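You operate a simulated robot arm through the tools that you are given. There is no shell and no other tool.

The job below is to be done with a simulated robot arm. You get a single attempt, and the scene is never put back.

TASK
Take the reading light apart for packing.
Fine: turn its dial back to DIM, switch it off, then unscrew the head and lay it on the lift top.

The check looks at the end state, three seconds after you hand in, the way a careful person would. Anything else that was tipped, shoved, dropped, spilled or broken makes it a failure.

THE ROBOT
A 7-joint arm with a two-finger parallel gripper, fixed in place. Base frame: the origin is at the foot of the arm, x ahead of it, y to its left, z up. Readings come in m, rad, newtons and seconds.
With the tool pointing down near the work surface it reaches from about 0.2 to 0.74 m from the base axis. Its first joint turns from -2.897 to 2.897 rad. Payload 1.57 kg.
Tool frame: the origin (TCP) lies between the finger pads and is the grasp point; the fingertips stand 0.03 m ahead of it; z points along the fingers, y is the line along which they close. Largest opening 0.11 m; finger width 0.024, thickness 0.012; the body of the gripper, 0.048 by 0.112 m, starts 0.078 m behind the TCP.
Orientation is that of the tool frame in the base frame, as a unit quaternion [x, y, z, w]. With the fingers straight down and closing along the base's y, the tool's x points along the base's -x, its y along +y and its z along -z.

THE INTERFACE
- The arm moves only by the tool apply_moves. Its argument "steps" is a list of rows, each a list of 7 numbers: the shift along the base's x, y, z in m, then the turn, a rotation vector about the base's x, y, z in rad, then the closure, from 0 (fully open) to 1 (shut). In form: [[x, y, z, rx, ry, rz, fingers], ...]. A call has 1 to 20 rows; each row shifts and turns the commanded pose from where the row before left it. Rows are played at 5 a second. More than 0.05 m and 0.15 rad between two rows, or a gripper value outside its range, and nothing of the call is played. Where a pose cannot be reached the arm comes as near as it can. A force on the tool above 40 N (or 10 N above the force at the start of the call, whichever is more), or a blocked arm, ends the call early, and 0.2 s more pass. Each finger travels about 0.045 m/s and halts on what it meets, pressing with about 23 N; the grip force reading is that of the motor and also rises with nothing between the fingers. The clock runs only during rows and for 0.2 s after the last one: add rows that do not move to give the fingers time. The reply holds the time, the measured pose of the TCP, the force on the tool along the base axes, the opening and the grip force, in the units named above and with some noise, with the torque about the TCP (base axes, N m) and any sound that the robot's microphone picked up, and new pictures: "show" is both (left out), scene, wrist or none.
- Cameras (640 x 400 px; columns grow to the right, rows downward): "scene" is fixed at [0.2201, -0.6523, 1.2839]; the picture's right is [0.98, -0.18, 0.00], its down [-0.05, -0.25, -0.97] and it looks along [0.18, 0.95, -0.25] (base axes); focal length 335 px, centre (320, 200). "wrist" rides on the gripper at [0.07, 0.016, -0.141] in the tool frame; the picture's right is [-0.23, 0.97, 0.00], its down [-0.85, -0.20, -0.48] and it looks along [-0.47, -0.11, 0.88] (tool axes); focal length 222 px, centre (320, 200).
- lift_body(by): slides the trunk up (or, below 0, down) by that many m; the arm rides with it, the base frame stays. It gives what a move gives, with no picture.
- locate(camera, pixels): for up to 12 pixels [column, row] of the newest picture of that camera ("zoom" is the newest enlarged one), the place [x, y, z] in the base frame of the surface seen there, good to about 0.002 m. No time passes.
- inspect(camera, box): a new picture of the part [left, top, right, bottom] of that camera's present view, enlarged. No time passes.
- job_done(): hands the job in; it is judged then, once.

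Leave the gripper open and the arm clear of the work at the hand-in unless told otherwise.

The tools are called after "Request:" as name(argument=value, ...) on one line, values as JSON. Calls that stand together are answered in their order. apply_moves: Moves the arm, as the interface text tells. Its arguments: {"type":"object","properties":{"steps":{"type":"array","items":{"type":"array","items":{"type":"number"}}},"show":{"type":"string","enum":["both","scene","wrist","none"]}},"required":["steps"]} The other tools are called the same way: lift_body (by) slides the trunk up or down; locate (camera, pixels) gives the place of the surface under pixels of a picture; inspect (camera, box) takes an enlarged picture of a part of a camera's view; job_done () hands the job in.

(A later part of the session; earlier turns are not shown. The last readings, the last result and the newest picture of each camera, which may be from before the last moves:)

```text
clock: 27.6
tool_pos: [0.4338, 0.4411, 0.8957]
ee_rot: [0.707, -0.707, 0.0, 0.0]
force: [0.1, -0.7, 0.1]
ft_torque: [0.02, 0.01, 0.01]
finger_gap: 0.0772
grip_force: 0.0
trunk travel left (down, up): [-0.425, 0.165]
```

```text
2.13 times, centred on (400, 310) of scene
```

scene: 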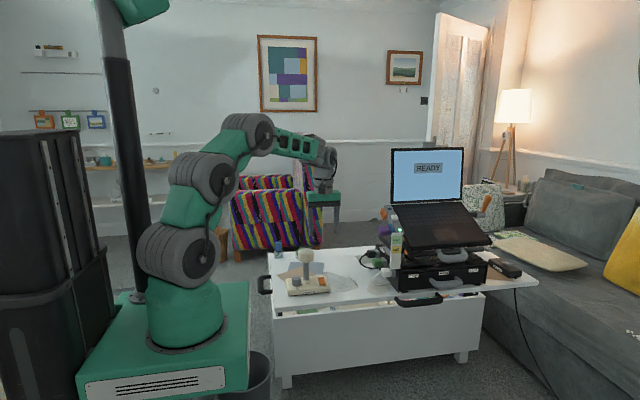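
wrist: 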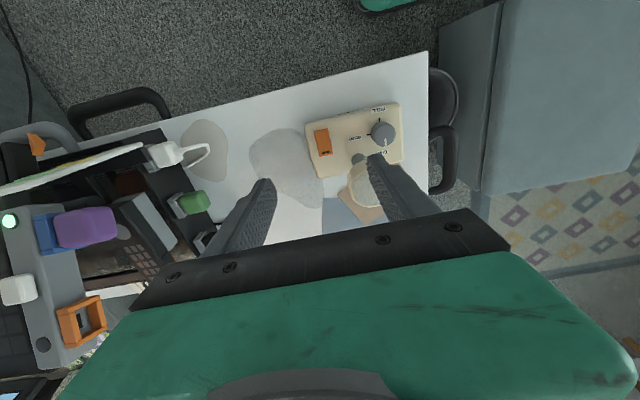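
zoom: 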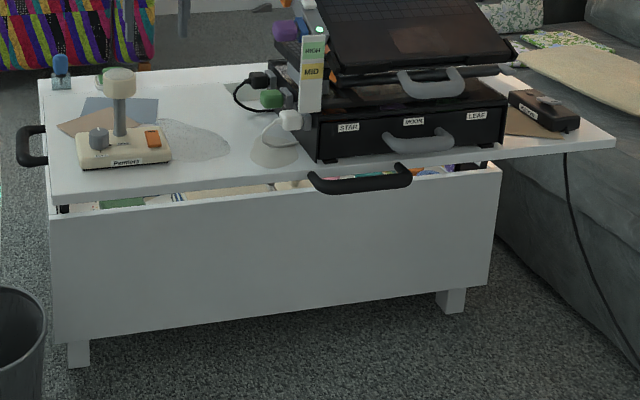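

The switch is now OFF (+y end up) and the dial is at DIM. Next I measure the head and post and look for a clear spot on the lift top, the front panel the lamp stands on. The candidates are the white area behind the grey patch, and the area in front of it.

Request:
locate(camera="wrist", pixels=[[285, 228], [300, 220], [240, 150], [230, 120], [300, 110], [250, 105], [255, 140], [320, 215], [220, 200], [245, 180], [290, 130], [325, 140]])

Request:
inspect(camera="wrist", box=[200, 80, 440, 230])

Request:
locate(camera="scene", pixels=[[306, 250], [300, 257], [313, 257], [306, 265], [305, 275], [350, 265], [365, 270], [350, 255], [320, 256], [345, 300], [290, 300], [340, 248]])

```text
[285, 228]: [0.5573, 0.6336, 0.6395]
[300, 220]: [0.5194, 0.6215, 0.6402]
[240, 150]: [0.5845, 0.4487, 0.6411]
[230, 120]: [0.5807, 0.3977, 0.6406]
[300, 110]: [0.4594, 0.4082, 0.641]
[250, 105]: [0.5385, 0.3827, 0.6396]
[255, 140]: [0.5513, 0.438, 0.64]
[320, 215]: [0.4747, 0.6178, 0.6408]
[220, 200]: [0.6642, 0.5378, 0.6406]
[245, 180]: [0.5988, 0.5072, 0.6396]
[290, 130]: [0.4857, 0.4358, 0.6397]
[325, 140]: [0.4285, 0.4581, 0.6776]
```

```text
2.67 times, centred on (320, 155) of wrist
```

zoom: 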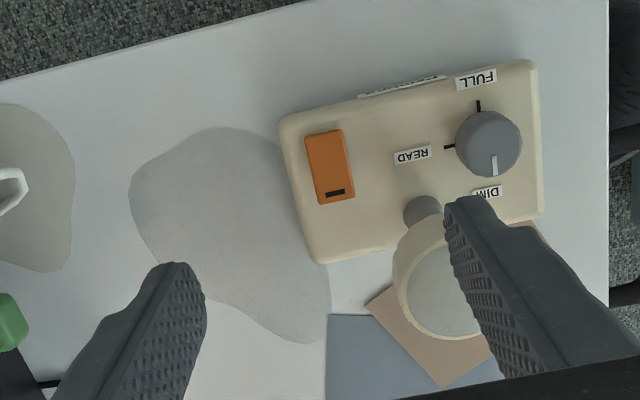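

```text
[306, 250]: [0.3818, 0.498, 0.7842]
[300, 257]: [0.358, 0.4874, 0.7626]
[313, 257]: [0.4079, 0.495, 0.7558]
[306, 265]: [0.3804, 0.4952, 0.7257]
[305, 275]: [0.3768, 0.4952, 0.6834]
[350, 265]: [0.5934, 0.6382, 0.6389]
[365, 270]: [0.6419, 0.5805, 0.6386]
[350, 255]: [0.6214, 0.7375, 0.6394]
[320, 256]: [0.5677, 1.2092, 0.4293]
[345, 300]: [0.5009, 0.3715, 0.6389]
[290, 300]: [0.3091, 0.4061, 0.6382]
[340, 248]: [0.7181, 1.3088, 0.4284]
```

The clear white strip in front, around (0.50, 0.385), is on the lift top and away from the grey patch and the lamp. Now I'll move over the head at the current safe height while winding the wrist back (−2.8 rad), to get a long unscrewing stroke and see how far it turns.

Request:
apply_moves(steps=[[-0.00265, 0.0033, 0, 0, 0, -0.14, 0.2], [-0.00265, 0.0033, 0, 0, 0, -0.14, 0.2], [-0.00265, 0.0033, 0, 0, 0, -0.14, 0.2], [-0.00265, 0.0033, 0, 0, 0, -0.14, 0.2], [-0.00265, 0.0033, 0, 0, 0, -0.14, 0.2], [-0.00265, 0.0033, 0, 0, 0, -0.14, 0.2], [-0.00265, 0.0033, 0, 0, 0, -0.14, 0.2], [-0.00265, 0.0033, 0, 0, 0, -0.14, 0.2], [-0.00265, 0.0033, 0, 0, 0, -0.14, 0.2], [-0.00265, 0.0033, 0, 0, 0, -0.14, 0.2], [-0.00265, 0.0033, 0, 0, 0, -0.14, 0.2], [-0.00265, 0.0033, 0, 0, 0, -0.14, 0.2], [-0.00265, 0.0033, 0, 0, 0, -0.14, 0.2], [-0.00265, 0.0033, 0, 0, 0, -0.14, 0.2], [-0.00265, 0.0033, 0, 0, 0, -0.14, 0.2], [-0.00265, 0.0033, 0, 0, 0, -0.14, 0.2], [-0.00265, 0.0033, 0, 0, 0, -0.14, 0.2], [-0.00265, 0.0033, 0, 0, 0, -0.14, 0.2], [-0.00265, 0.0033, 0, 0, 0, -0.14, 0.2], [-0.00265, 0.0033, 0, 0, 0, -0.14, 0.2]])

```text
clock: 31.8
tool_pos: [0.381, 0.5082, 0.8953]
ee_rot: [0.577, 0.817, 0.0, 0.0]
force: [-0.3, -0.4, -0.6]
ft_torque: [-0.02, 0.03, -0.01]
finger_gap: 0.0883
grip_force: 0.1
trunk travel left (down, up): [-0.425, 0.165]
```

scene: 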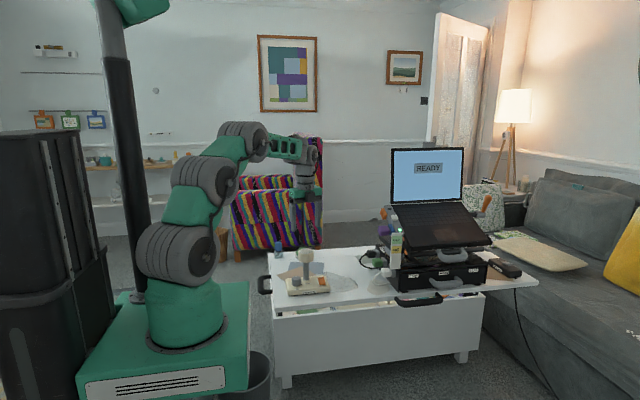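
wrist: 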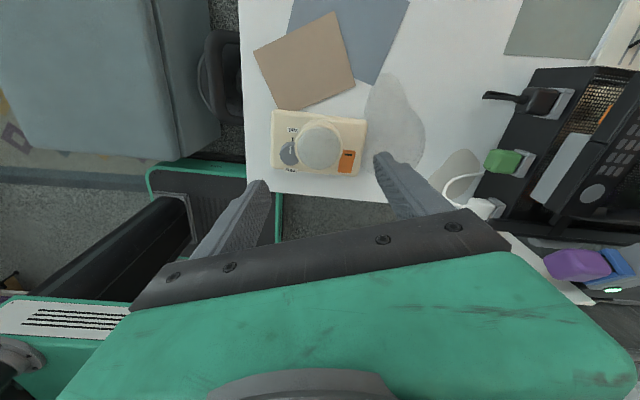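

The wrist reached −70° with no trouble. The head is fully visible at (318, 148), so I'll measure its rim.

Request:
inspect(camera="wrist", box=[254, 100, 382, 180])

```text
5.00 times, centred on (318, 140) of wrist
```

zoom: 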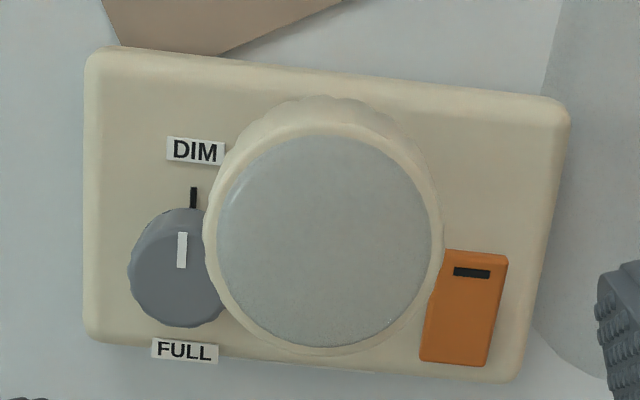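

Request:
locate(camera="zoom", pixels=[[210, 235], [438, 235], [324, 128], [324, 346], [325, 240], [324, 106], [250, 155], [400, 320], [215, 190], [425, 170]])

Request:
locate(camera="scene", pixels=[[306, 253], [306, 256], [306, 259], [306, 261], [306, 262], [306, 263], [306, 264], [306, 266]])

```text
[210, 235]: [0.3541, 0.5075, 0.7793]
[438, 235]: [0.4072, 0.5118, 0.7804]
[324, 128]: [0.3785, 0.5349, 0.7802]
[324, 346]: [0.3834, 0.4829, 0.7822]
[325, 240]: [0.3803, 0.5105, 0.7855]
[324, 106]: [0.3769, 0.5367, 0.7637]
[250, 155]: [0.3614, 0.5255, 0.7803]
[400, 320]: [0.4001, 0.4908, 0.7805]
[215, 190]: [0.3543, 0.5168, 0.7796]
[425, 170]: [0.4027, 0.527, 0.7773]
```

```text
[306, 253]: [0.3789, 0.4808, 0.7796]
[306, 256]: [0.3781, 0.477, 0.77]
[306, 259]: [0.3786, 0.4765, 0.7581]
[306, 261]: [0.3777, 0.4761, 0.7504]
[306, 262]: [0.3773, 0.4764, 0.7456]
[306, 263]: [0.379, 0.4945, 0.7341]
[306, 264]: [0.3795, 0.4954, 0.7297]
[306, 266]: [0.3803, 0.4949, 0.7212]
```

The head is centred at (0.3805, 0.508) with radius about 0.030, z 0.744–0.785. I'm right above it. I'll wind back another −0.84 rad in the air to test the range, then descend to TCP z≈0.77.

Request:
apply_moves(steps=[[0, 0, 0, 0, 0, -0.14, 0.2], [0, 0, 0, 0, 0, -0.14, 0.2], [0, 0, 0, 0, 0, -0.14, 0.2], [0, 0, 0, 0, 0, -0.14, 0.2], [0, 0, 0, 0, 0, -0.14, 0.2], [0, 0, 0, 0, 0, -0.14, 0.2], [0, 0, 0, 0, 0, 0, 0.2]], show="none")

```text
clock: 33.4
tool_pos: [0.387, 0.5166, 0.8977]
ee_rot: [0.846, 0.533, 0.001, 0.002]
force: [0.1, -0.3, 0.3]
ft_torque: [-0.02, -0.03, 0.01]
finger_gap: 0.0879
grip_force: 0.0
out of reach, approached as far as the arm can: row 6
trunk travel left (down, up): [-0.425, 0.165]
```

The wrist's limit is near −116°. I'll come back +0.24 rad to regain the exact position, then check.

Request:
apply_moves(steps=[[0, 0, 0, 0, 0, 0.12, 0.2], [0, 0, 0, 0, 0, 0.12, 0.2], [0, 0, 0, 0, 0, 0, 0.2], [0, 0, 0, 0, 0, 0, 0.2]], show="none")

```text
clock: 34.4
tool_pos: [0.3824, 0.5088, 0.8966]
ee_rot: [0.791, 0.611, 0.0, -0.001]
force: [0.1, -0.5, -0.3]
ft_torque: [0.0, -0.04, -0.02]
finger_gap: 0.088
grip_force: 0.0
trunk travel left (down, up): [-0.425, 0.165]
```

That's clean at −105°. Now I descend to z≈0.77 around the head with the fingers open.

Request:
apply_moves(steps=[[-0.001, 0, -0.03, 0, 0, 0, 0.2], [0, 0, -0.03, 0, 0, 0, 0.2], [0, 0, -0.03, 0, 0, 0, 0.2], [0, 0, -0.02, 0, 0, 0, 0.2], [0, 0, -0.016, 0, 0, 0, 0.2], [0, 0, 0, 0, 0, 0, 0.2]])

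Request:
inspect(camera="scene", box=[270, 230, 350, 280])

```text
clock: 35.8
tool_pos: [0.3809, 0.5082, 0.7705]
ee_rot: [0.792, 0.611, 0.0, -0.001]
force: [-0.3, 0.8, -0.2]
ft_torque: [-0.02, -0.01, -0.02]
finger_gap: 0.088
grip_force: 0.1
trunk travel left (down, up): [-0.425, 0.165]
```

scene: 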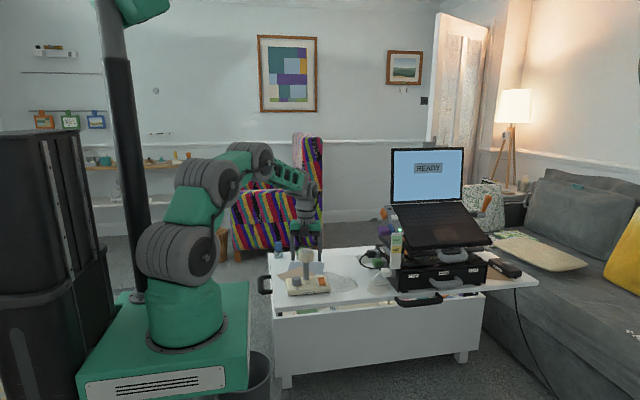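
wrist: 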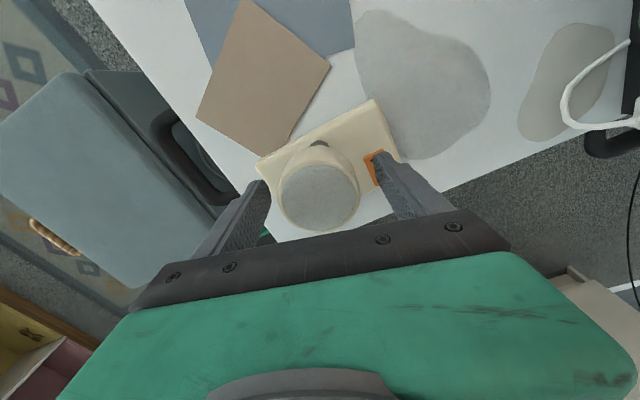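

```text
8.00 times, centred on (310, 255) of scene
```

zoom: 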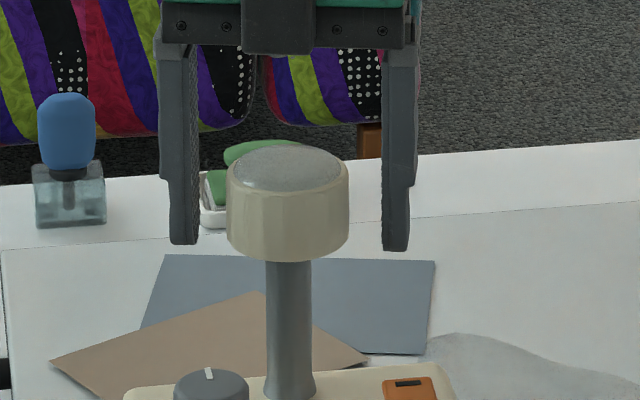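

The fingers straddle the head evenly. Close on it.

Request:
apply_moves(steps=[[0, 0, 0, 0, 0, 0, 0.35], [0, 0, 0, 0, 0, 0, 0.45], [0, 0, 0, 0, 0, 0, 0.55], [0, 0, 0, 0, 0, 0, 0.55], [0, 0, 0, 0, 0, 0, 0.55]], show="none")

```text
clock: 37.0
tool_pos: [0.3797, 0.5089, 0.7708]
ee_rot: [0.792, 0.611, 0.0, 0.0]
force: [-4.1, 0.6, 0.0]
ft_torque: [0.06, 0.1, 0.14]
finger_gap: 0.056
grip_force: 22.9
trunk travel left (down, up): [-0.425, 0.165]
```

The head is gripped with a gap of 0.056. Now a first small unscrewing turn, counterclockwise from above, easing −0.001 in x, while watching forces.

Request:
apply_moves(steps=[[-0.001, 0, 0, 0, 0, 0.1, 0.55], [0, 0, 0, 0, 0, 0.1, 0.55], [0, 0, 0, 0, 0, 0.1, 0.55], [0, 0, 0, 0, 0, 0.1, 0.55], [0, 0, 0, 0, 0, 0, 0.55]])

Request:
inspect(camera="scene", box=[270, 240, 366, 300])

```text
clock: 38.2
tool_pos: [0.3791, 0.5078, 0.7712]
ee_rot: [0.655, 0.756, -0.001, 0.0]
force: [0.7, -2.7, 1.9]
ft_torque: [-0.1, -0.07, 0.03]
finger_gap: 0.0563
grip_force: 22.5
trunk travel left (down, up): [-0.425, 0.165]
```

scene: 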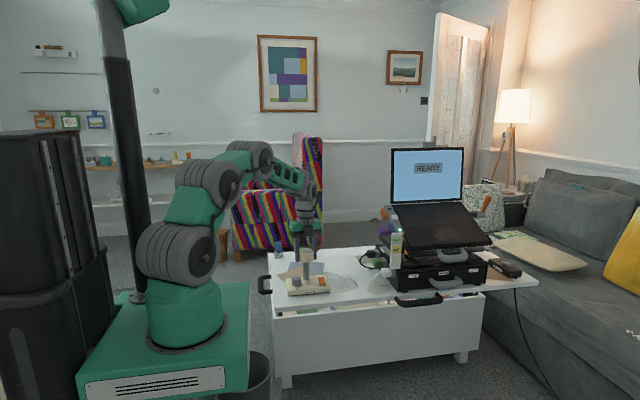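
wrist: 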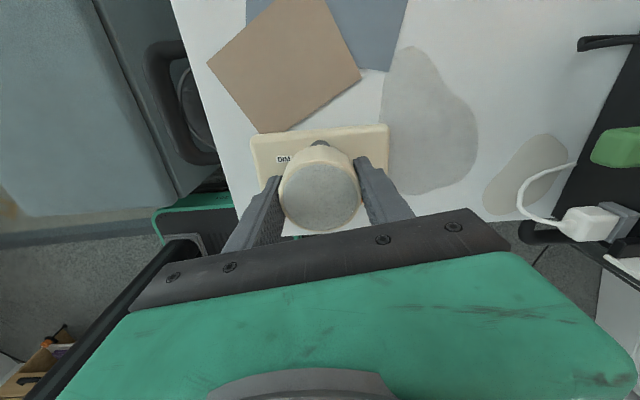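

```text
6.67 times, centred on (318, 270) of scene
```

zoom: 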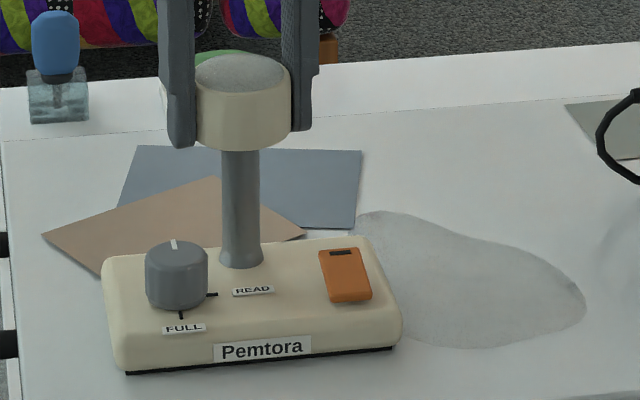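

The head turns easily (low torque), the base stays put, and fz is slightly positive as the head rises. I'll continue the stroke +2.8 rad with a tiny rise.

Request:
apply_moves(steps=[[0, 0, 5e-05, 0, 0, 0.14, 0.55], [0, 0, 5e-05, 0, 0, 0.14, 0.55], [0, 0, 5e-05, 0, 0, 0.14, 0.55], [0, 0, 5e-05, 0, 0, 0.14, 0.55], [0, 0, 5e-05, 0, 0, 0.14, 0.55], [0, 0, 5e-05, 0, 0, 0.14, 0.55], [0, 0, 5e-05, 0, 0, 0.14, 0.55], [0, 0, 5e-05, 0, 0, 0.14, 0.55], [0, 0, 5e-05, 0, 0, 0.14, 0.55], [0, 0, 5e-05, 0, 0, 0.14, 0.55], [0, 0, 5e-05, 0, 0, 0.14, 0.55], [0, 0, 5e-05, 0, 0, 0.14, 0.55], [0, 0, 5e-05, 0, 0, 0.14, 0.55], [0, 0, 5e-05, 0, 0, 0.14, 0.55], [0, 0, 5e-05, 0, 0, 0.14, 0.55], [0, 0, 5e-05, 0, 0, 0.14, 0.55], [0, 0, 5e-05, 0, 0, 0.14, 0.55], [0, 0, 5e-05, 0, 0, 0.14, 0.55], [0, 0, 5e-05, 0, 0, 0.14, 0.55], [0, 0, 5e-05, 0, 0, 0.14, 0.55]])

Request:
inspect(camera="scene", box=[270, 240, 366, 300])

```text
clock: 42.4
tool_pos: [0.3792, 0.5088, 0.7722]
ee_rot: [-0.635, 0.773, 0.0, 0.0]
force: [2.7, -5.7, 4.9]
ft_torque: [-0.25, 0.14, -0.01]
finger_gap: 0.056
grip_force: 22.7
trunk travel left (down, up): [-0.425, 0.165]
```

scene: 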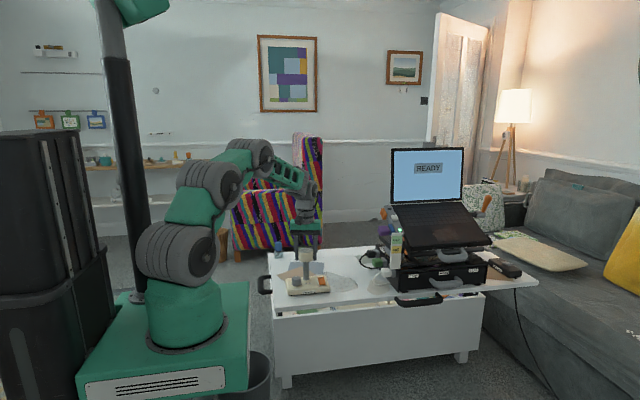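
wrist: 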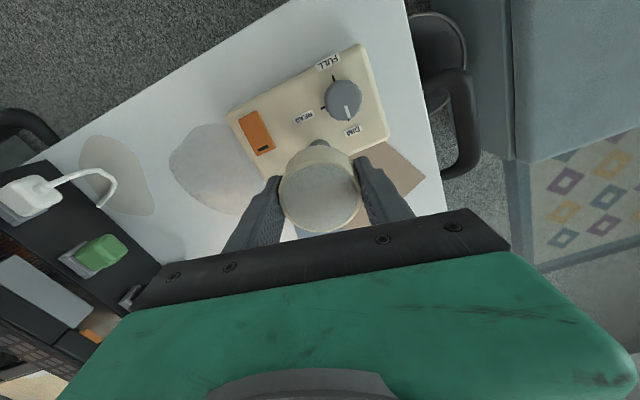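

```text
6.67 times, centred on (318, 270) of scene
```

zoom: 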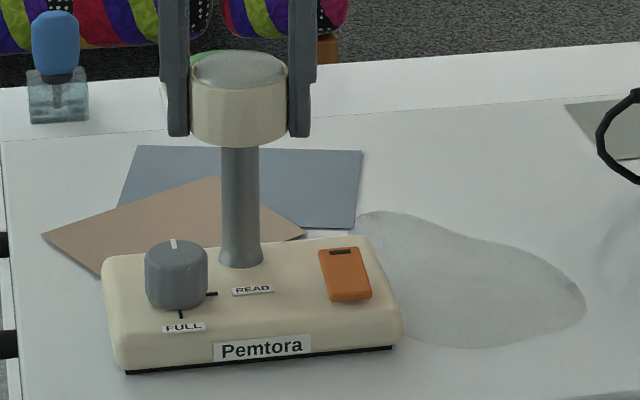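

The head has risen by a couple of mm and the base hasn't moved. I'll open, check the height, then wind back for a second stroke.

Request:
apply_moves(steps=[[0, 0, 0, 0, 0, 0, 0.4], [0, 0, 0, 0, 0, 0, 0.2], [0, 0, 0, 0, 0, 0, 0.2], [0, 0, 0, 0, 0, 0, 0.2], [0, 0, 0, 0, 0, -0.14, 0.2], [0, 0, 0, 0, 0, -0.14, 0.2], [0, 0, 0, 0, 0, -0.14, 0.2], [0, 0, 0, 0, 0, -0.14, 0.2], [0, 0, 0, 0, 0, -0.14, 0.2], [0, 0, 0, 0, 0, -0.14, 0.2], [0, 0, 0, 0, 0, -0.14, 0.2], [0, 0, 0, 0, 0, -0.14, 0.2], [0, 0, 0, 0, 0, -0.14, 0.2], [0, 0, 0, 0, 0, -0.14, 0.2], [0, 0, 0, 0, 0, -0.14, 0.2]])

Request:
inspect(camera="scene", box=[270, 240, 366, 300])

Request:
inspect(camera="wrist", box=[240, 140, 400, 240])

```text
clock: 45.6
tool_pos: [0.3803, 0.5085, 0.7727]
ee_rot: [0.085, 0.996, 0.0, 0.0]
force: [0.5, 0.4, -0.1]
ft_torque: [-0.01, 0.04, 0.03]
finger_gap: 0.0882
grip_force: 0.2
trunk travel left (down, up): [-0.425, 0.165]
```

scene: 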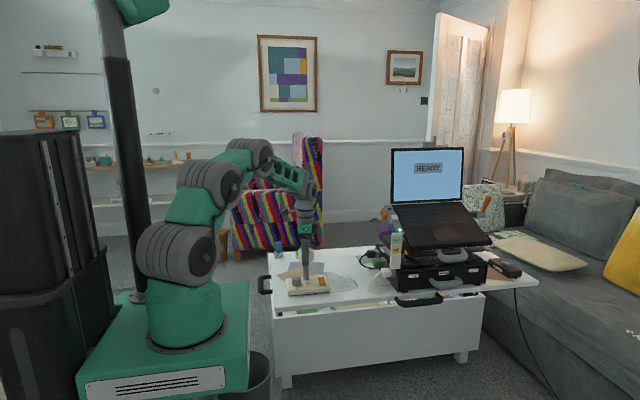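
wrist: 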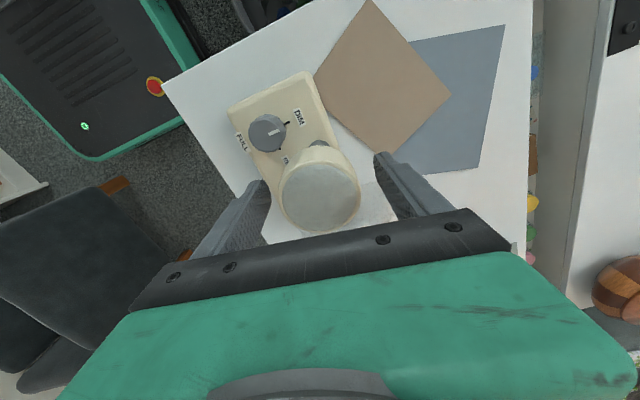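

```text
6.67 times, centred on (318, 270) of scene
```

zoom: 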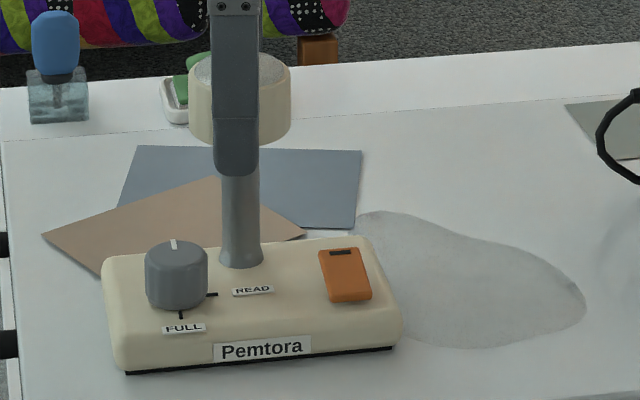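

```text
4.00 times, centred on (320, 190) of wrist
```

zoom: 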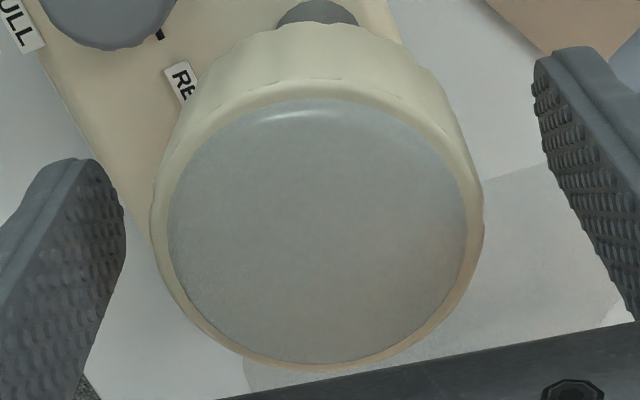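

Request:
locate(camera="zoom", pixels=[[320, 230], [163, 220], [473, 220], [318, 85], [318, 366]])

Request:
apply_moves(steps=[[0, 0, 0, 0, 0, -0.14, 0.2], [0, 0, 0, 0, 0, -0.14, 0.2], [0, 0, 0, 0, 0, -0.14, 0.2], [0, 0, 0, 0, 0, -0.14, 0.2], [0, 0, 0, 0, 0, -0.14, 0.2], [0, 0, 0, 0, 0, -0.14, 0.2], [0, 0, 0, 0, 0, -0.14, 0.2], [0, 0, 0, 0, 0, -0.14, 0.2], [0, 0, 0, 0, 0, -0.14, 0.2], [0, 0, 0, 0, 0, -0.14, 0.2], [0, 0, 0, 0, 0, -0.14, 0.2], [0, 0, 0, 0, 0, 0, 0.2]], show="scene")

Request:
inspect(camera="scene", box=[270, 240, 366, 300])

```text
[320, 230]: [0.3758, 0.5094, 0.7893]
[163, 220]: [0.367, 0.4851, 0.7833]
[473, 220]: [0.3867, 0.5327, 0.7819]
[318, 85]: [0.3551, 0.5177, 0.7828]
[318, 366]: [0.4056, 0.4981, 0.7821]
```

```text
clock: 48.2
tool_pos: [0.3793, 0.5089, 0.7717]
ee_rot: [0.755, 0.656, 0.0, 0.0]
force: [-0.5, 0.3, 0.3]
ft_torque: [0.02, 0.02, -0.01]
finger_gap: 0.088
grip_force: 0.0
trunk travel left (down, up): [-0.425, 0.165]
```

scene: 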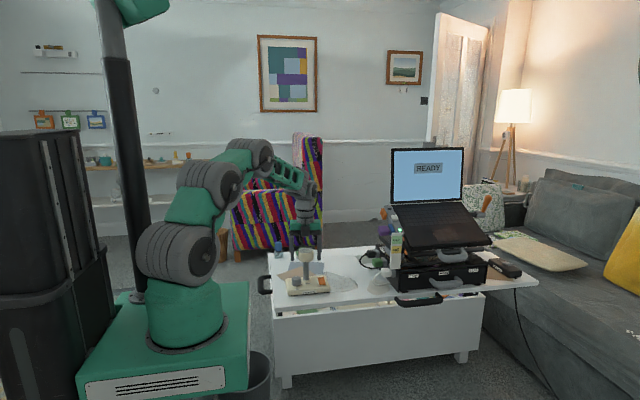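

```text
6.67 times, centred on (318, 270) of scene
```

zoom: 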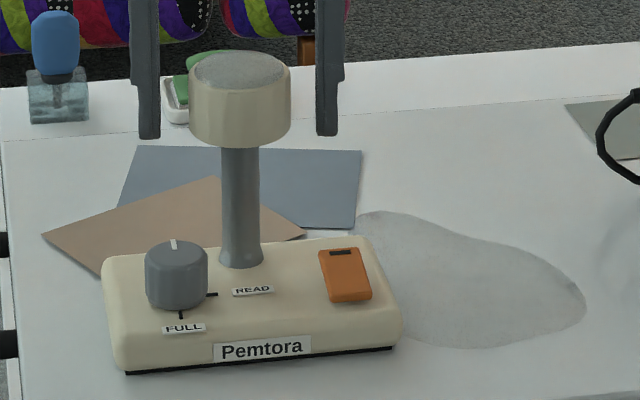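

The head top rose from 0.7855 to about 0.789 over half a turn, so it is unscrewing. Second stroke: grip, then turn with a rise of about 3 mm.

Request:
apply_moves(steps=[[0.001, -0.001, 0.002, 0, 0, 0, 0.35], [0, 0, 0, 0, 0, 0, 0.45], [0, 0, 0, 0, 0, 0, 0.55], [0, 0, 0, 0, 0, 0, 0.55], [0, 0, 0, 0, 0, 0, 0.55], [0, 0, 0.00014, 0, 0, 0.14, 0.55], [0, 0, 0.00014, 0, 0, 0.14, 0.55], [0, 0, 0.00014, 0, 0, 0.14, 0.55], [0, 0, 0.00014, 0, 0, 0.14, 0.55], [0, 0, 0.00014, 0, 0, 0.14, 0.55], [0, 0, 0.00014, 0, 0, 0.14, 0.55], [0, 0, 0.00014, 0, 0, 0.14, 0.55], [0, 0, 0.00014, 0, 0, 0.14, 0.55], [0, 0, 0.00014, 0, 0, 0.14, 0.55], [0, 0, 0.00014, 0, 0, 0.14, 0.55], [0, 0, 0.00014, 0, 0, 0.14, 0.55], [0, 0, 0, 0, 0, 0, 0.55]], show="none")

```text
clock: 51.8
tool_pos: [0.3791, 0.507, 0.7761]
ee_rot: [0.083, 0.997, 0.0, -0.001]
force: [-0.2, -0.1, 0.1]
ft_torque: [-0.01, 0.0, 0.0]
finger_gap: 0.0561
grip_force: 23.3
trunk travel left (down, up): [-0.425, 0.165]
```

All forces dropped to zero, so it may be free. I'll look before going on.

Request:
apply_moves(steps=[[0, 0, 0.0005, 0, 0, 0.1, 0.55], [0, 0, 0.0005, 0, 0, 0.1, 0.55], [0, 0, 0, 0, 0, 0, 0.55]])

Request:
inspect(camera="scene", box=[270, 240, 366, 300])

```text
clock: 52.6
tool_pos: [0.3809, 0.5072, 0.7775]
ee_rot: [-0.016, 1.0, 0.0, 0.0]
force: [0.8, -0.4, 0.4]
ft_torque: [-0.01, -0.01, -0.01]
finger_gap: 0.0559
grip_force: 23.0
trunk travel left (down, up): [-0.425, 0.165]
```

scene: 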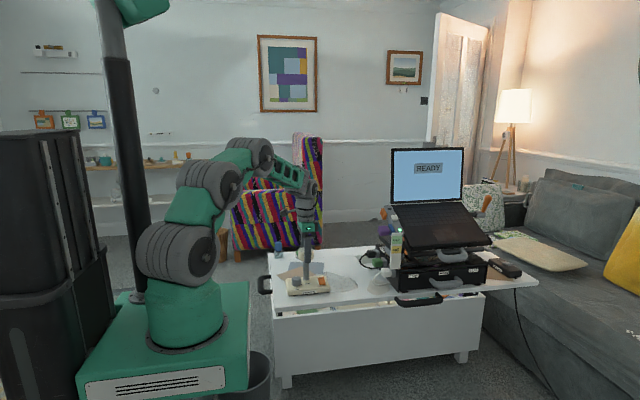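
wrist: 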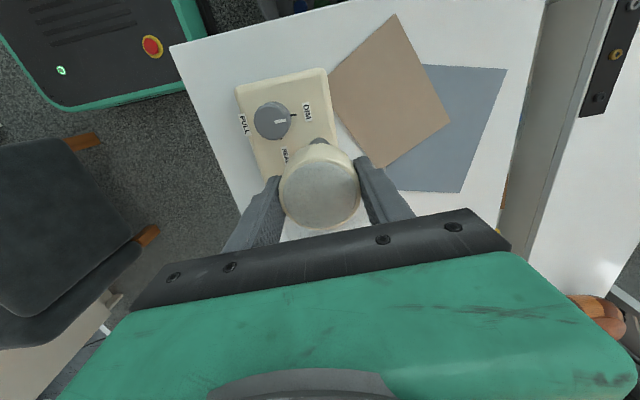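

```text
6.67 times, centred on (318, 270) of scene
```

zoom: 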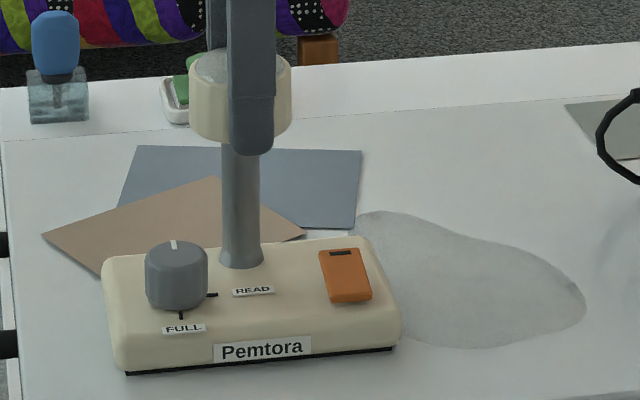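

The forces are still near zero after the small rise. I'll test with a gentle 3 mm lift: if it's still threaded, fz will go clearly negative.

Request:
apply_moves(steps=[[0, 0, 0.001, 0, 0, 0, 0.55], [0, 0, 0.001, 0, 0, 0, 0.55], [0, 0, 0.001, 0, 0, 0, 0.55], [0, 0, 0, 0, 0, 0, 0.55]], show="scene")

Request:
inspect(camera="scene", box=[270, 240, 366, 300])

```text
clock: 53.6
tool_pos: [0.3793, 0.5079, 0.7797]
ee_rot: [-0.015, 1.0, 0.0, 0.001]
force: [0.4, 0.2, -0.7]
ft_torque: [0.0, 0.03, -0.01]
finger_gap: 0.0563
grip_force: 22.8
trunk travel left (down, up): [-0.425, 0.165]
```

scene: 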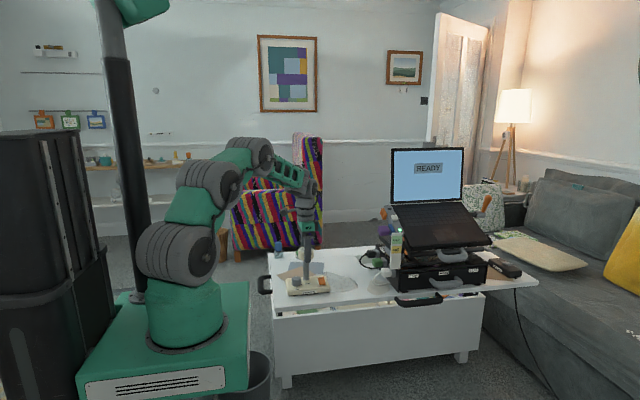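

```text
6.67 times, centred on (318, 270) of scene
```

zoom: 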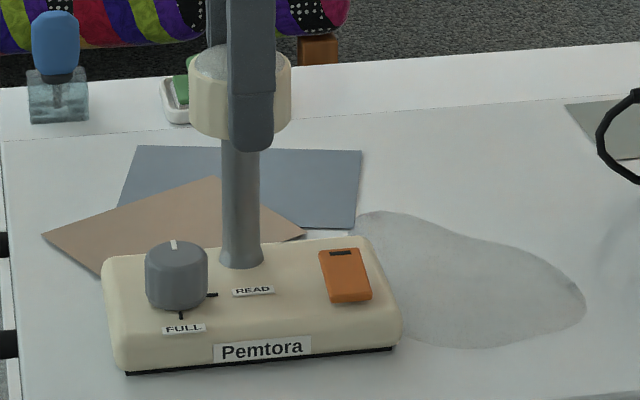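

The head comes up freely (fz only −0.7 N) and the base stays down. I'll lift another 15 mm slowly and check again.

Request:
apply_moves(steps=[[0, 0, 0.003, 0, 0, 0, 0.55], [0, 0, 0.004, 0, 0, 0, 0.55], [0, 0, 0.004, 0, 0, 0, 0.55], [0, 0, 0.005, 0, 0, 0, 0.55], [0, 0, 0, 0, 0, 0, 0.55]], show="scene")

Request:
inspect(camera="scene", box=[270, 240, 366, 300])

```text
clock: 54.8
tool_pos: [0.3796, 0.5071, 0.795]
ee_rot: [-0.015, 1.0, 0.0, 0.0]
force: [0.4, 0.2, -0.6]
ft_torque: [0.0, 0.0, -0.02]
finger_gap: 0.0559
grip_force: 22.6
trunk travel left (down, up): [-0.425, 0.165]
```

scene: 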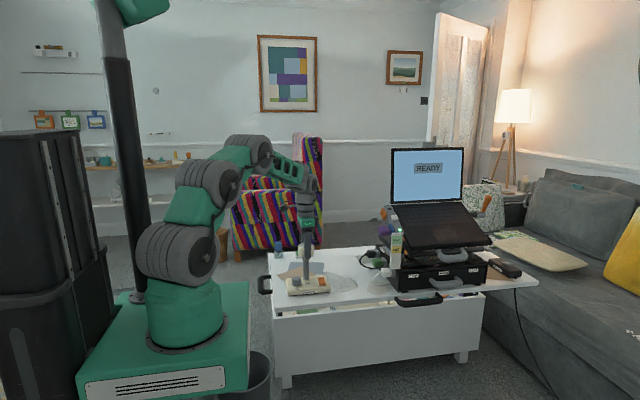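

```text
6.67 times, centred on (318, 270) of scene
```

zoom: 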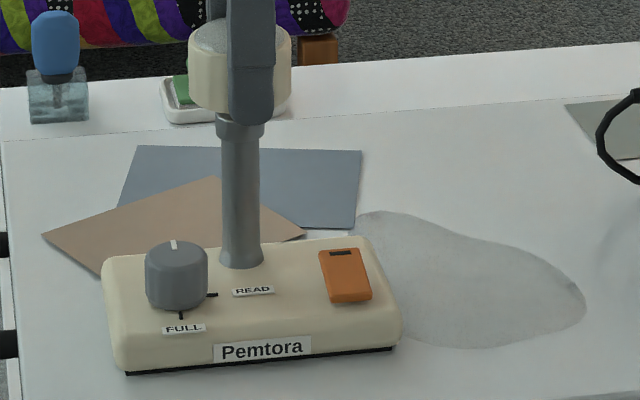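

The head is clear of the post. I'll raise it and carry it to above (0.50, 0.385), turning 90° so both fingers are visible side-on from the scene camera.

Request:
apply_moves(steps=[[0, 0, 0.02, 0, 0, 0, 0.55], [0, 0, 0.02, 0, 0, 0, 0.55], [0, 0, 0.02, 0, 0, 0, 0.55], [0.01, -0.0102, 0, 0, 0, 0.128, 0.55], [0.01, -0.0102, 0, 0, 0, 0.128, 0.55], [0.01, -0.0102, 0, 0, 0, 0.128, 0.55], [0.01, -0.0102, 0, 0, 0, 0.128, 0.55], [0.01, -0.0102, 0, 0, 0, 0.128, 0.55], [0.01, -0.0102, 0, 0, 0, 0.128, 0.55], [0.01, -0.0102, 0, 0, 0, 0.128, 0.55], [0.01, -0.0102, 0, 0, 0, 0.128, 0.55], [0.01, -0.0102, 0, 0, 0, 0.128, 0.55], [0.01, -0.0102, 0, 0, 0, 0.128, 0.55], [0.01, -0.0102, 0, 0, 0, 0.128, 0.55], [0.01, -0.0102, 0, 0, 0, 0.128, 0.55], [0, 0, 0, 0, 0, 0, 0.55]])

Request:
inspect(camera="scene", box=[310, 230, 390, 280])

```text
clock: 58.2
tool_pos: [0.5008, 0.3863, 0.8548]
ee_rot: [-0.706, 0.708, 0.001, -0.001]
force: [-0.5, -0.6, -0.2]
ft_torque: [0.0, -0.02, 0.02]
finger_gap: 0.0561
grip_force: 23.4
trunk travel left (down, up): [-0.425, 0.165]
```

scene: 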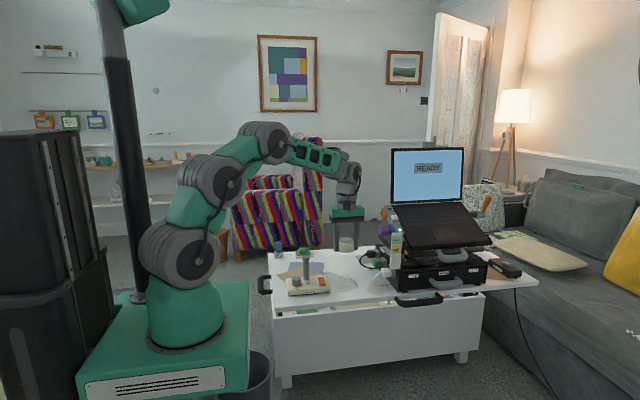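
wrist: 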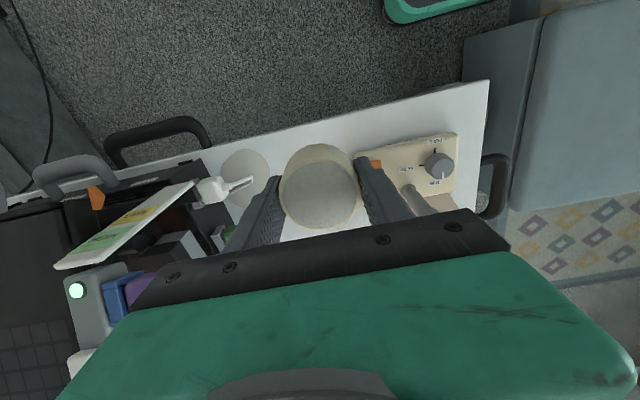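

```text
8.00 times, centred on (350, 255) of scene
```

zoom: 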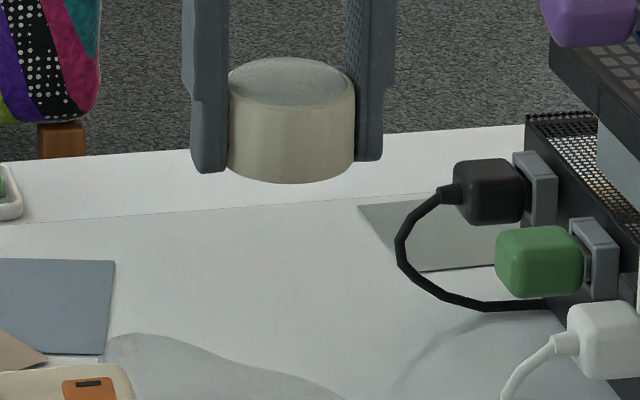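

I'll measure the bottom edge of the head against the fingertips, and check the landing spot and the table edge.

Request:
locate(camera="zoom", pixels=[[290, 180], [290, 176], [290, 100], [212, 168], [210, 160], [368, 155], [250, 174], [330, 175], [290, 75]])

Request:
locate(camera="scene", pixels=[[345, 295], [345, 300], [345, 305], [340, 290], [350, 290], [355, 300], [330, 300], [345, 308]])

Request:
inspect(camera="scene", box=[290, 260, 402, 330])

```text
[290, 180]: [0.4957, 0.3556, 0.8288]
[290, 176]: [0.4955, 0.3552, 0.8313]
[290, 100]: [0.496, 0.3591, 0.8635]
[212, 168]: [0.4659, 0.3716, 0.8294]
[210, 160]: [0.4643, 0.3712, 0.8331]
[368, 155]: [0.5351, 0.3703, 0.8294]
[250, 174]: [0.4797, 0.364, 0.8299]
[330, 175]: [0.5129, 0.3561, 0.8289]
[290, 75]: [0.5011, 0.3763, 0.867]
```

```text
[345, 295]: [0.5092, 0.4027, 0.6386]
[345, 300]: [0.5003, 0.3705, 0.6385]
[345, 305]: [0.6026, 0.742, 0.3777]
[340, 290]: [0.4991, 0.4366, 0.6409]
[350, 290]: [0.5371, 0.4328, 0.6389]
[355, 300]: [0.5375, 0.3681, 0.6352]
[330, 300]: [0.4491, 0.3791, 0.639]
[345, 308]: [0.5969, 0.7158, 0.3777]
```

```text
5.71 times, centred on (346, 295) of scene
```

zoom: 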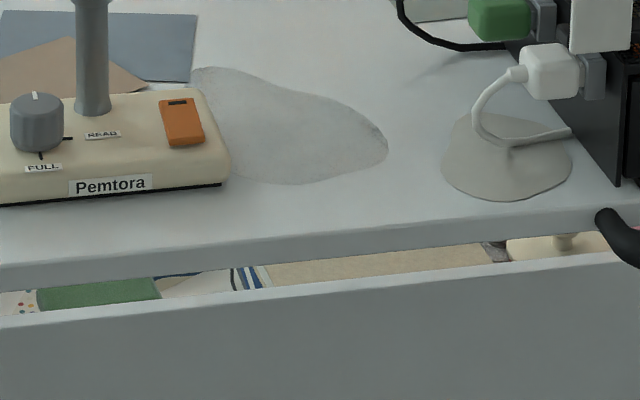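

The table's front edge is at y≈0.367, so my first spot would overhang. I need a better one. The open white area behind and right of the first grey patch, around (330–400, 50–90) in this enlargement, looks good. I'll measure it.

Request:
locate(camera="zoom", pixels=[[330, 50], [400, 90], [300, 40], [260, 30], [360, 70], [387, 145], [300, 92], [215, 68], [448, 160], [460, 45], [420, 55], [290, 140]])

Request:
inspect(camera="scene", box=[290, 235, 402, 305])

```text
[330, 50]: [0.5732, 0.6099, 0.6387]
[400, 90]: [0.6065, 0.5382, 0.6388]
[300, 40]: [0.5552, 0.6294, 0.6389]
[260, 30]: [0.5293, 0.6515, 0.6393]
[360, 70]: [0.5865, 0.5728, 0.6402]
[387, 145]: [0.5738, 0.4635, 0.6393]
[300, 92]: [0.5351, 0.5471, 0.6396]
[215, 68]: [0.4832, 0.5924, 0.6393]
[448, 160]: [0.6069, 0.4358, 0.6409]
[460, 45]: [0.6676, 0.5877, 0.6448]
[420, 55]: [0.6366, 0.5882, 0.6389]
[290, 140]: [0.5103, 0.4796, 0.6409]
```

```text
5.71 times, centred on (346, 270) of scene
```

zoom: 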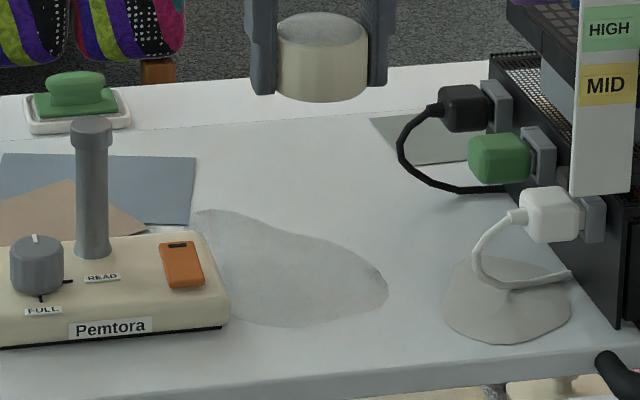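

The reach limit (0.74 m) rules out the far white area. The candidate is now between the two grey patches near the front, about (0.575, 0.405). I'll look closely at the patch edges and the neighbours (cable, sign) before deciding.

Request:
inspect(camera="scene", box=[324, 268, 404, 318])

```text
8.00 times, centred on (364, 293) of scene
```

zoom: 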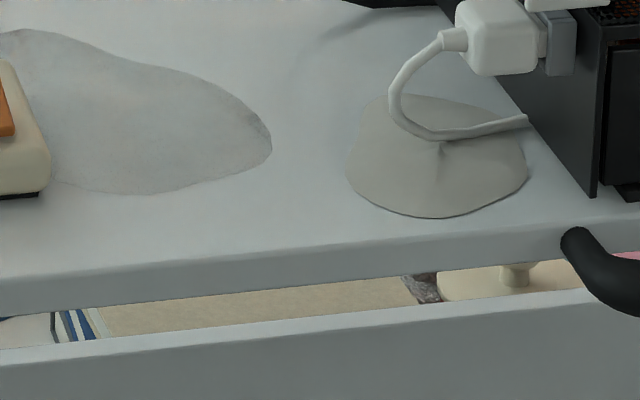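

Request:
locate(camera="zoom", pixels=[[270, 145], [240, 175], [170, 192], [110, 190], [348, 175], [370, 205], [300, 240], [250, 247], [300, 200], [400, 120], [500, 60], [595, 190]])

Request:
locate(camera="scene", pixels=[[391, 260], [400, 260], [391, 235], [388, 250], [385, 275], [375, 255], [400, 283], [383, 225]])

```text
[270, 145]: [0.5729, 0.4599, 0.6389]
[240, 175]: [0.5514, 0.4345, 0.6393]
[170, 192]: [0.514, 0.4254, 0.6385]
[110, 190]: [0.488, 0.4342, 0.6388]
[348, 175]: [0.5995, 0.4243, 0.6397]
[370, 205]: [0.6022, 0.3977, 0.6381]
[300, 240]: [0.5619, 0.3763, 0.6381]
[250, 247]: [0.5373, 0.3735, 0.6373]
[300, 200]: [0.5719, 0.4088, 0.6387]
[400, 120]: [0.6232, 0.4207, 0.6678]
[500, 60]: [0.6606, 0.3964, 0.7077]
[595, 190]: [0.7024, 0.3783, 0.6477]
```

```text
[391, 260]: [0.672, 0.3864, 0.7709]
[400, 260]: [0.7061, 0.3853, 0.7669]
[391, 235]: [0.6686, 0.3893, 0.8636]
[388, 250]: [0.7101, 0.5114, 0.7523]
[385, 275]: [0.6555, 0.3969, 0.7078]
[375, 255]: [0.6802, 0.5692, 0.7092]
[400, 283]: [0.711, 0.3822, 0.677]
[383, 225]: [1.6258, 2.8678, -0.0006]
```

The patches look like flat stains, but I'll avoid them anyway. The spot (0.568, 0.407) leaves the 0.03-radius head clear of both patches and the front edge. With the closing axis along y, the gripper keeps well away from the riser, plug and cable (x ≥ 0.62). I'll move there at height, turn back −90°, then lower partway.

Request:
apply_moves(steps=[[0.0056, 0.00175, 0, 0, 0, -0.131, 0.55], [0.0056, 0.00175, 0, 0, 0, -0.131, 0.55], [0.0056, 0.00175, 0, 0, 0, -0.131, 0.55], [0.0056, 0.00175, 0, 0, 0, -0.131, 0.55], [0.0056, 0.00175, 0, 0, 0, -0.131, 0.55], [0.0056, 0.00175, 0, 0, 0, -0.131, 0.55], [0.0056, 0.00175, 0, 0, 0, -0.131, 0.55], [0.0056, 0.00175, 0, 0, 0, -0.131, 0.55], [0.0056, 0.00175, 0, 0, 0, -0.131, 0.55], [0.0056, 0.00175, 0, 0, 0, -0.131, 0.55], [0.0056, 0.00175, 0, 0, 0, -0.131, 0.55], [0.0056, 0.00175, 0, 0, 0, -0.131, 0.55], [0, 0, -0.03, 0, 0, 0, 0.55], [0, 0, -0.03, 0, 0, 0, 0.55], [0, 0, 0, 0, 0, 0, 0.55]])

Request:
inspect(camera="scene", box=[310, 235, 422, 305])

```text
clock: 61.4
tool_pos: [0.5697, 0.4053, 0.7937]
ee_rot: [0.003, 1.0, 0.0, 0.0]
force: [-0.1, 0.0, 0.5]
ft_torque: [0.0, 0.0, 0.0]
finger_gap: 0.0559
grip_force: 22.7
trunk travel left (down, up): [-0.425, 0.165]
```

scene: 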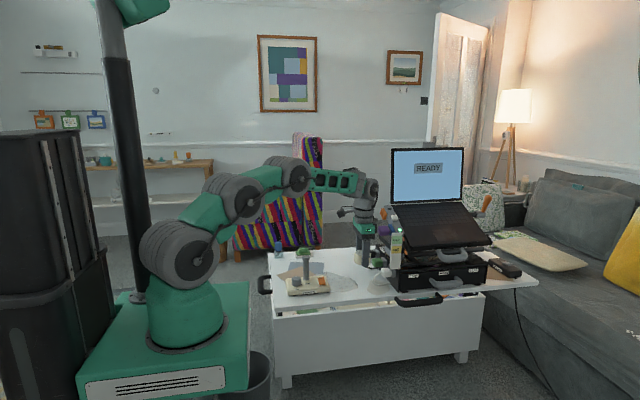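
wrist: 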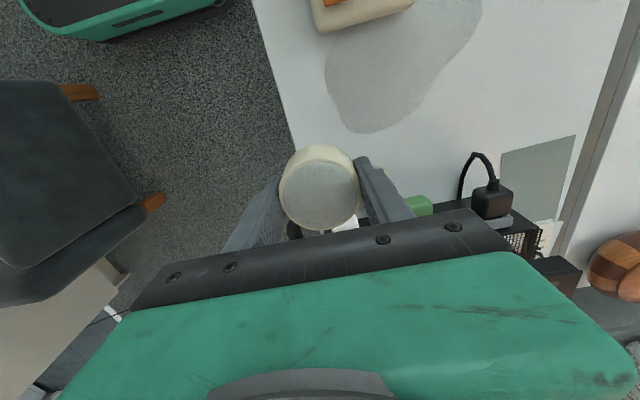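

```text
5.71 times, centred on (366, 270) of scene
```

zoom: 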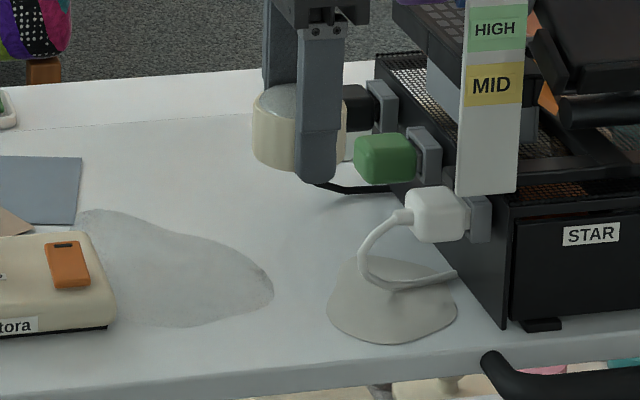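

There's good clearance from the plugs and sign. I'll shift slightly (−0.002, +0.0015) and lower to just above the table.

Request:
apply_moves(steps=[[-0.002, 0.0015, -0.03, 0, 0, 0, 0.55], [0, 0, -0.03, 0, 0, 0, 0.55], [0, 0, -0.03, 0, 0, 0, 0.55], [0, 0, -0.02, 0, 0, 0, 0.55], [0, 0, -0.01, 0, 0, 0, 0.55], [0, 0, 0, 0, 0, 0, 0.55]])

Request:
inspect(camera="scene", box=[320, 255, 400, 305])

```text
clock: 62.8
tool_pos: [0.5661, 0.4073, 0.6742]
ee_rot: [0.003, 1.0, 0.0, 0.0]
force: [0.2, -0.7, -0.9]
ft_torque: [-0.01, 0.02, -0.02]
finger_gap: 0.0561
grip_force: 23.0
trunk travel left (down, up): [-0.425, 0.165]
```

scene: 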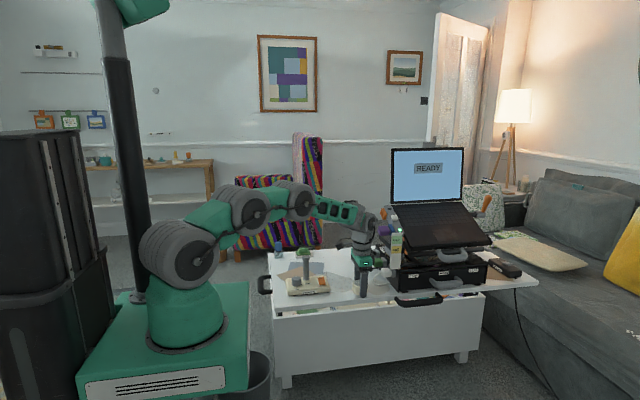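
wrist: 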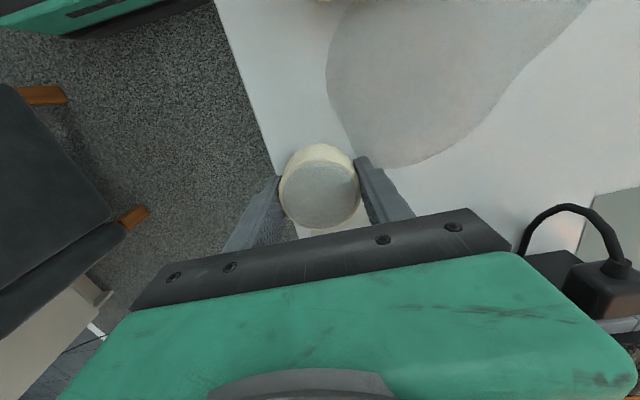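

```text
8.00 times, centred on (360, 280) of scene
```

zoom: 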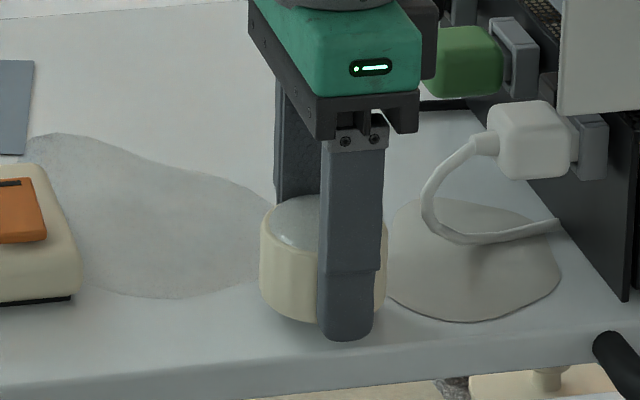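

The spot is right: the head sits between the patches and inside the front edge. I'll lower in small steps until the first contact shows on fz.

Request:
apply_moves(steps=[[0, 0, -0.001, 0, 0, 0, 0.55], [0, 0, -0.001, 0, 0, 0, 0.55], [0, 0, -0.001, 0, 0, 0, 0.55], [0, 0, -0.001, 0, 0, 0, 0.55], [0, 0, 0, 0, 0, 0, 0.55]], show="none")

```text
clock: 64.0
tool_pos: [0.5666, 0.4085, 0.6717]
ee_rot: [0.002, 1.0, 0.0, 0.0]
force: [-0.1, 0.2, -0.4]
ft_torque: [0.0, -0.01, 0.02]
finger_gap: 0.0563
grip_force: 22.5
trunk travel left (down, up): [-0.425, 0.165]
```

Request:
apply_moves(steps=[[0, 0, -0.0008, 0, 0, 0, 0.55], [0, 0, -0.0008, 0, 0, 0, 0.55], [0, 0, 0, 0, 0, 0, 0.55]], show="scene")

Request:
inspect(camera="scene", box=[340, 270, 380, 295])

```text
clock: 64.8
tool_pos: [0.5653, 0.4083, 0.6701]
ee_rot: [0.003, 1.0, 0.0, 0.0]
force: [-0.1, -0.8, -0.8]
ft_torque: [-0.03, 0.0, -0.02]
finger_gap: 0.0561
grip_force: 23.0
trunk travel left (down, up): [-0.425, 0.165]
```

scene: 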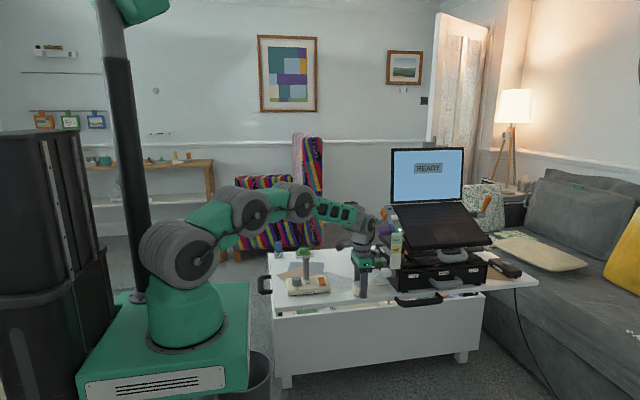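

```text
16.00 times, centred on (360, 282) of scene
```

zoom: 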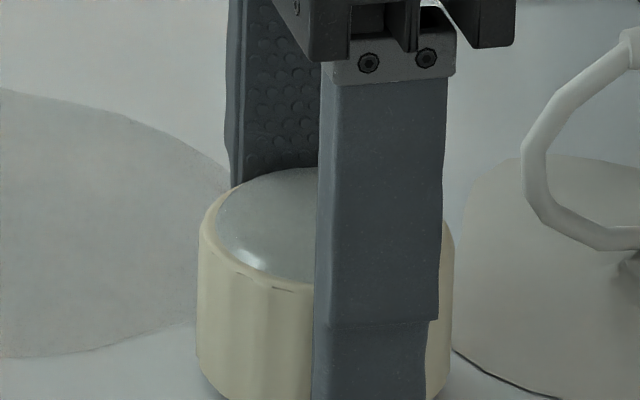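

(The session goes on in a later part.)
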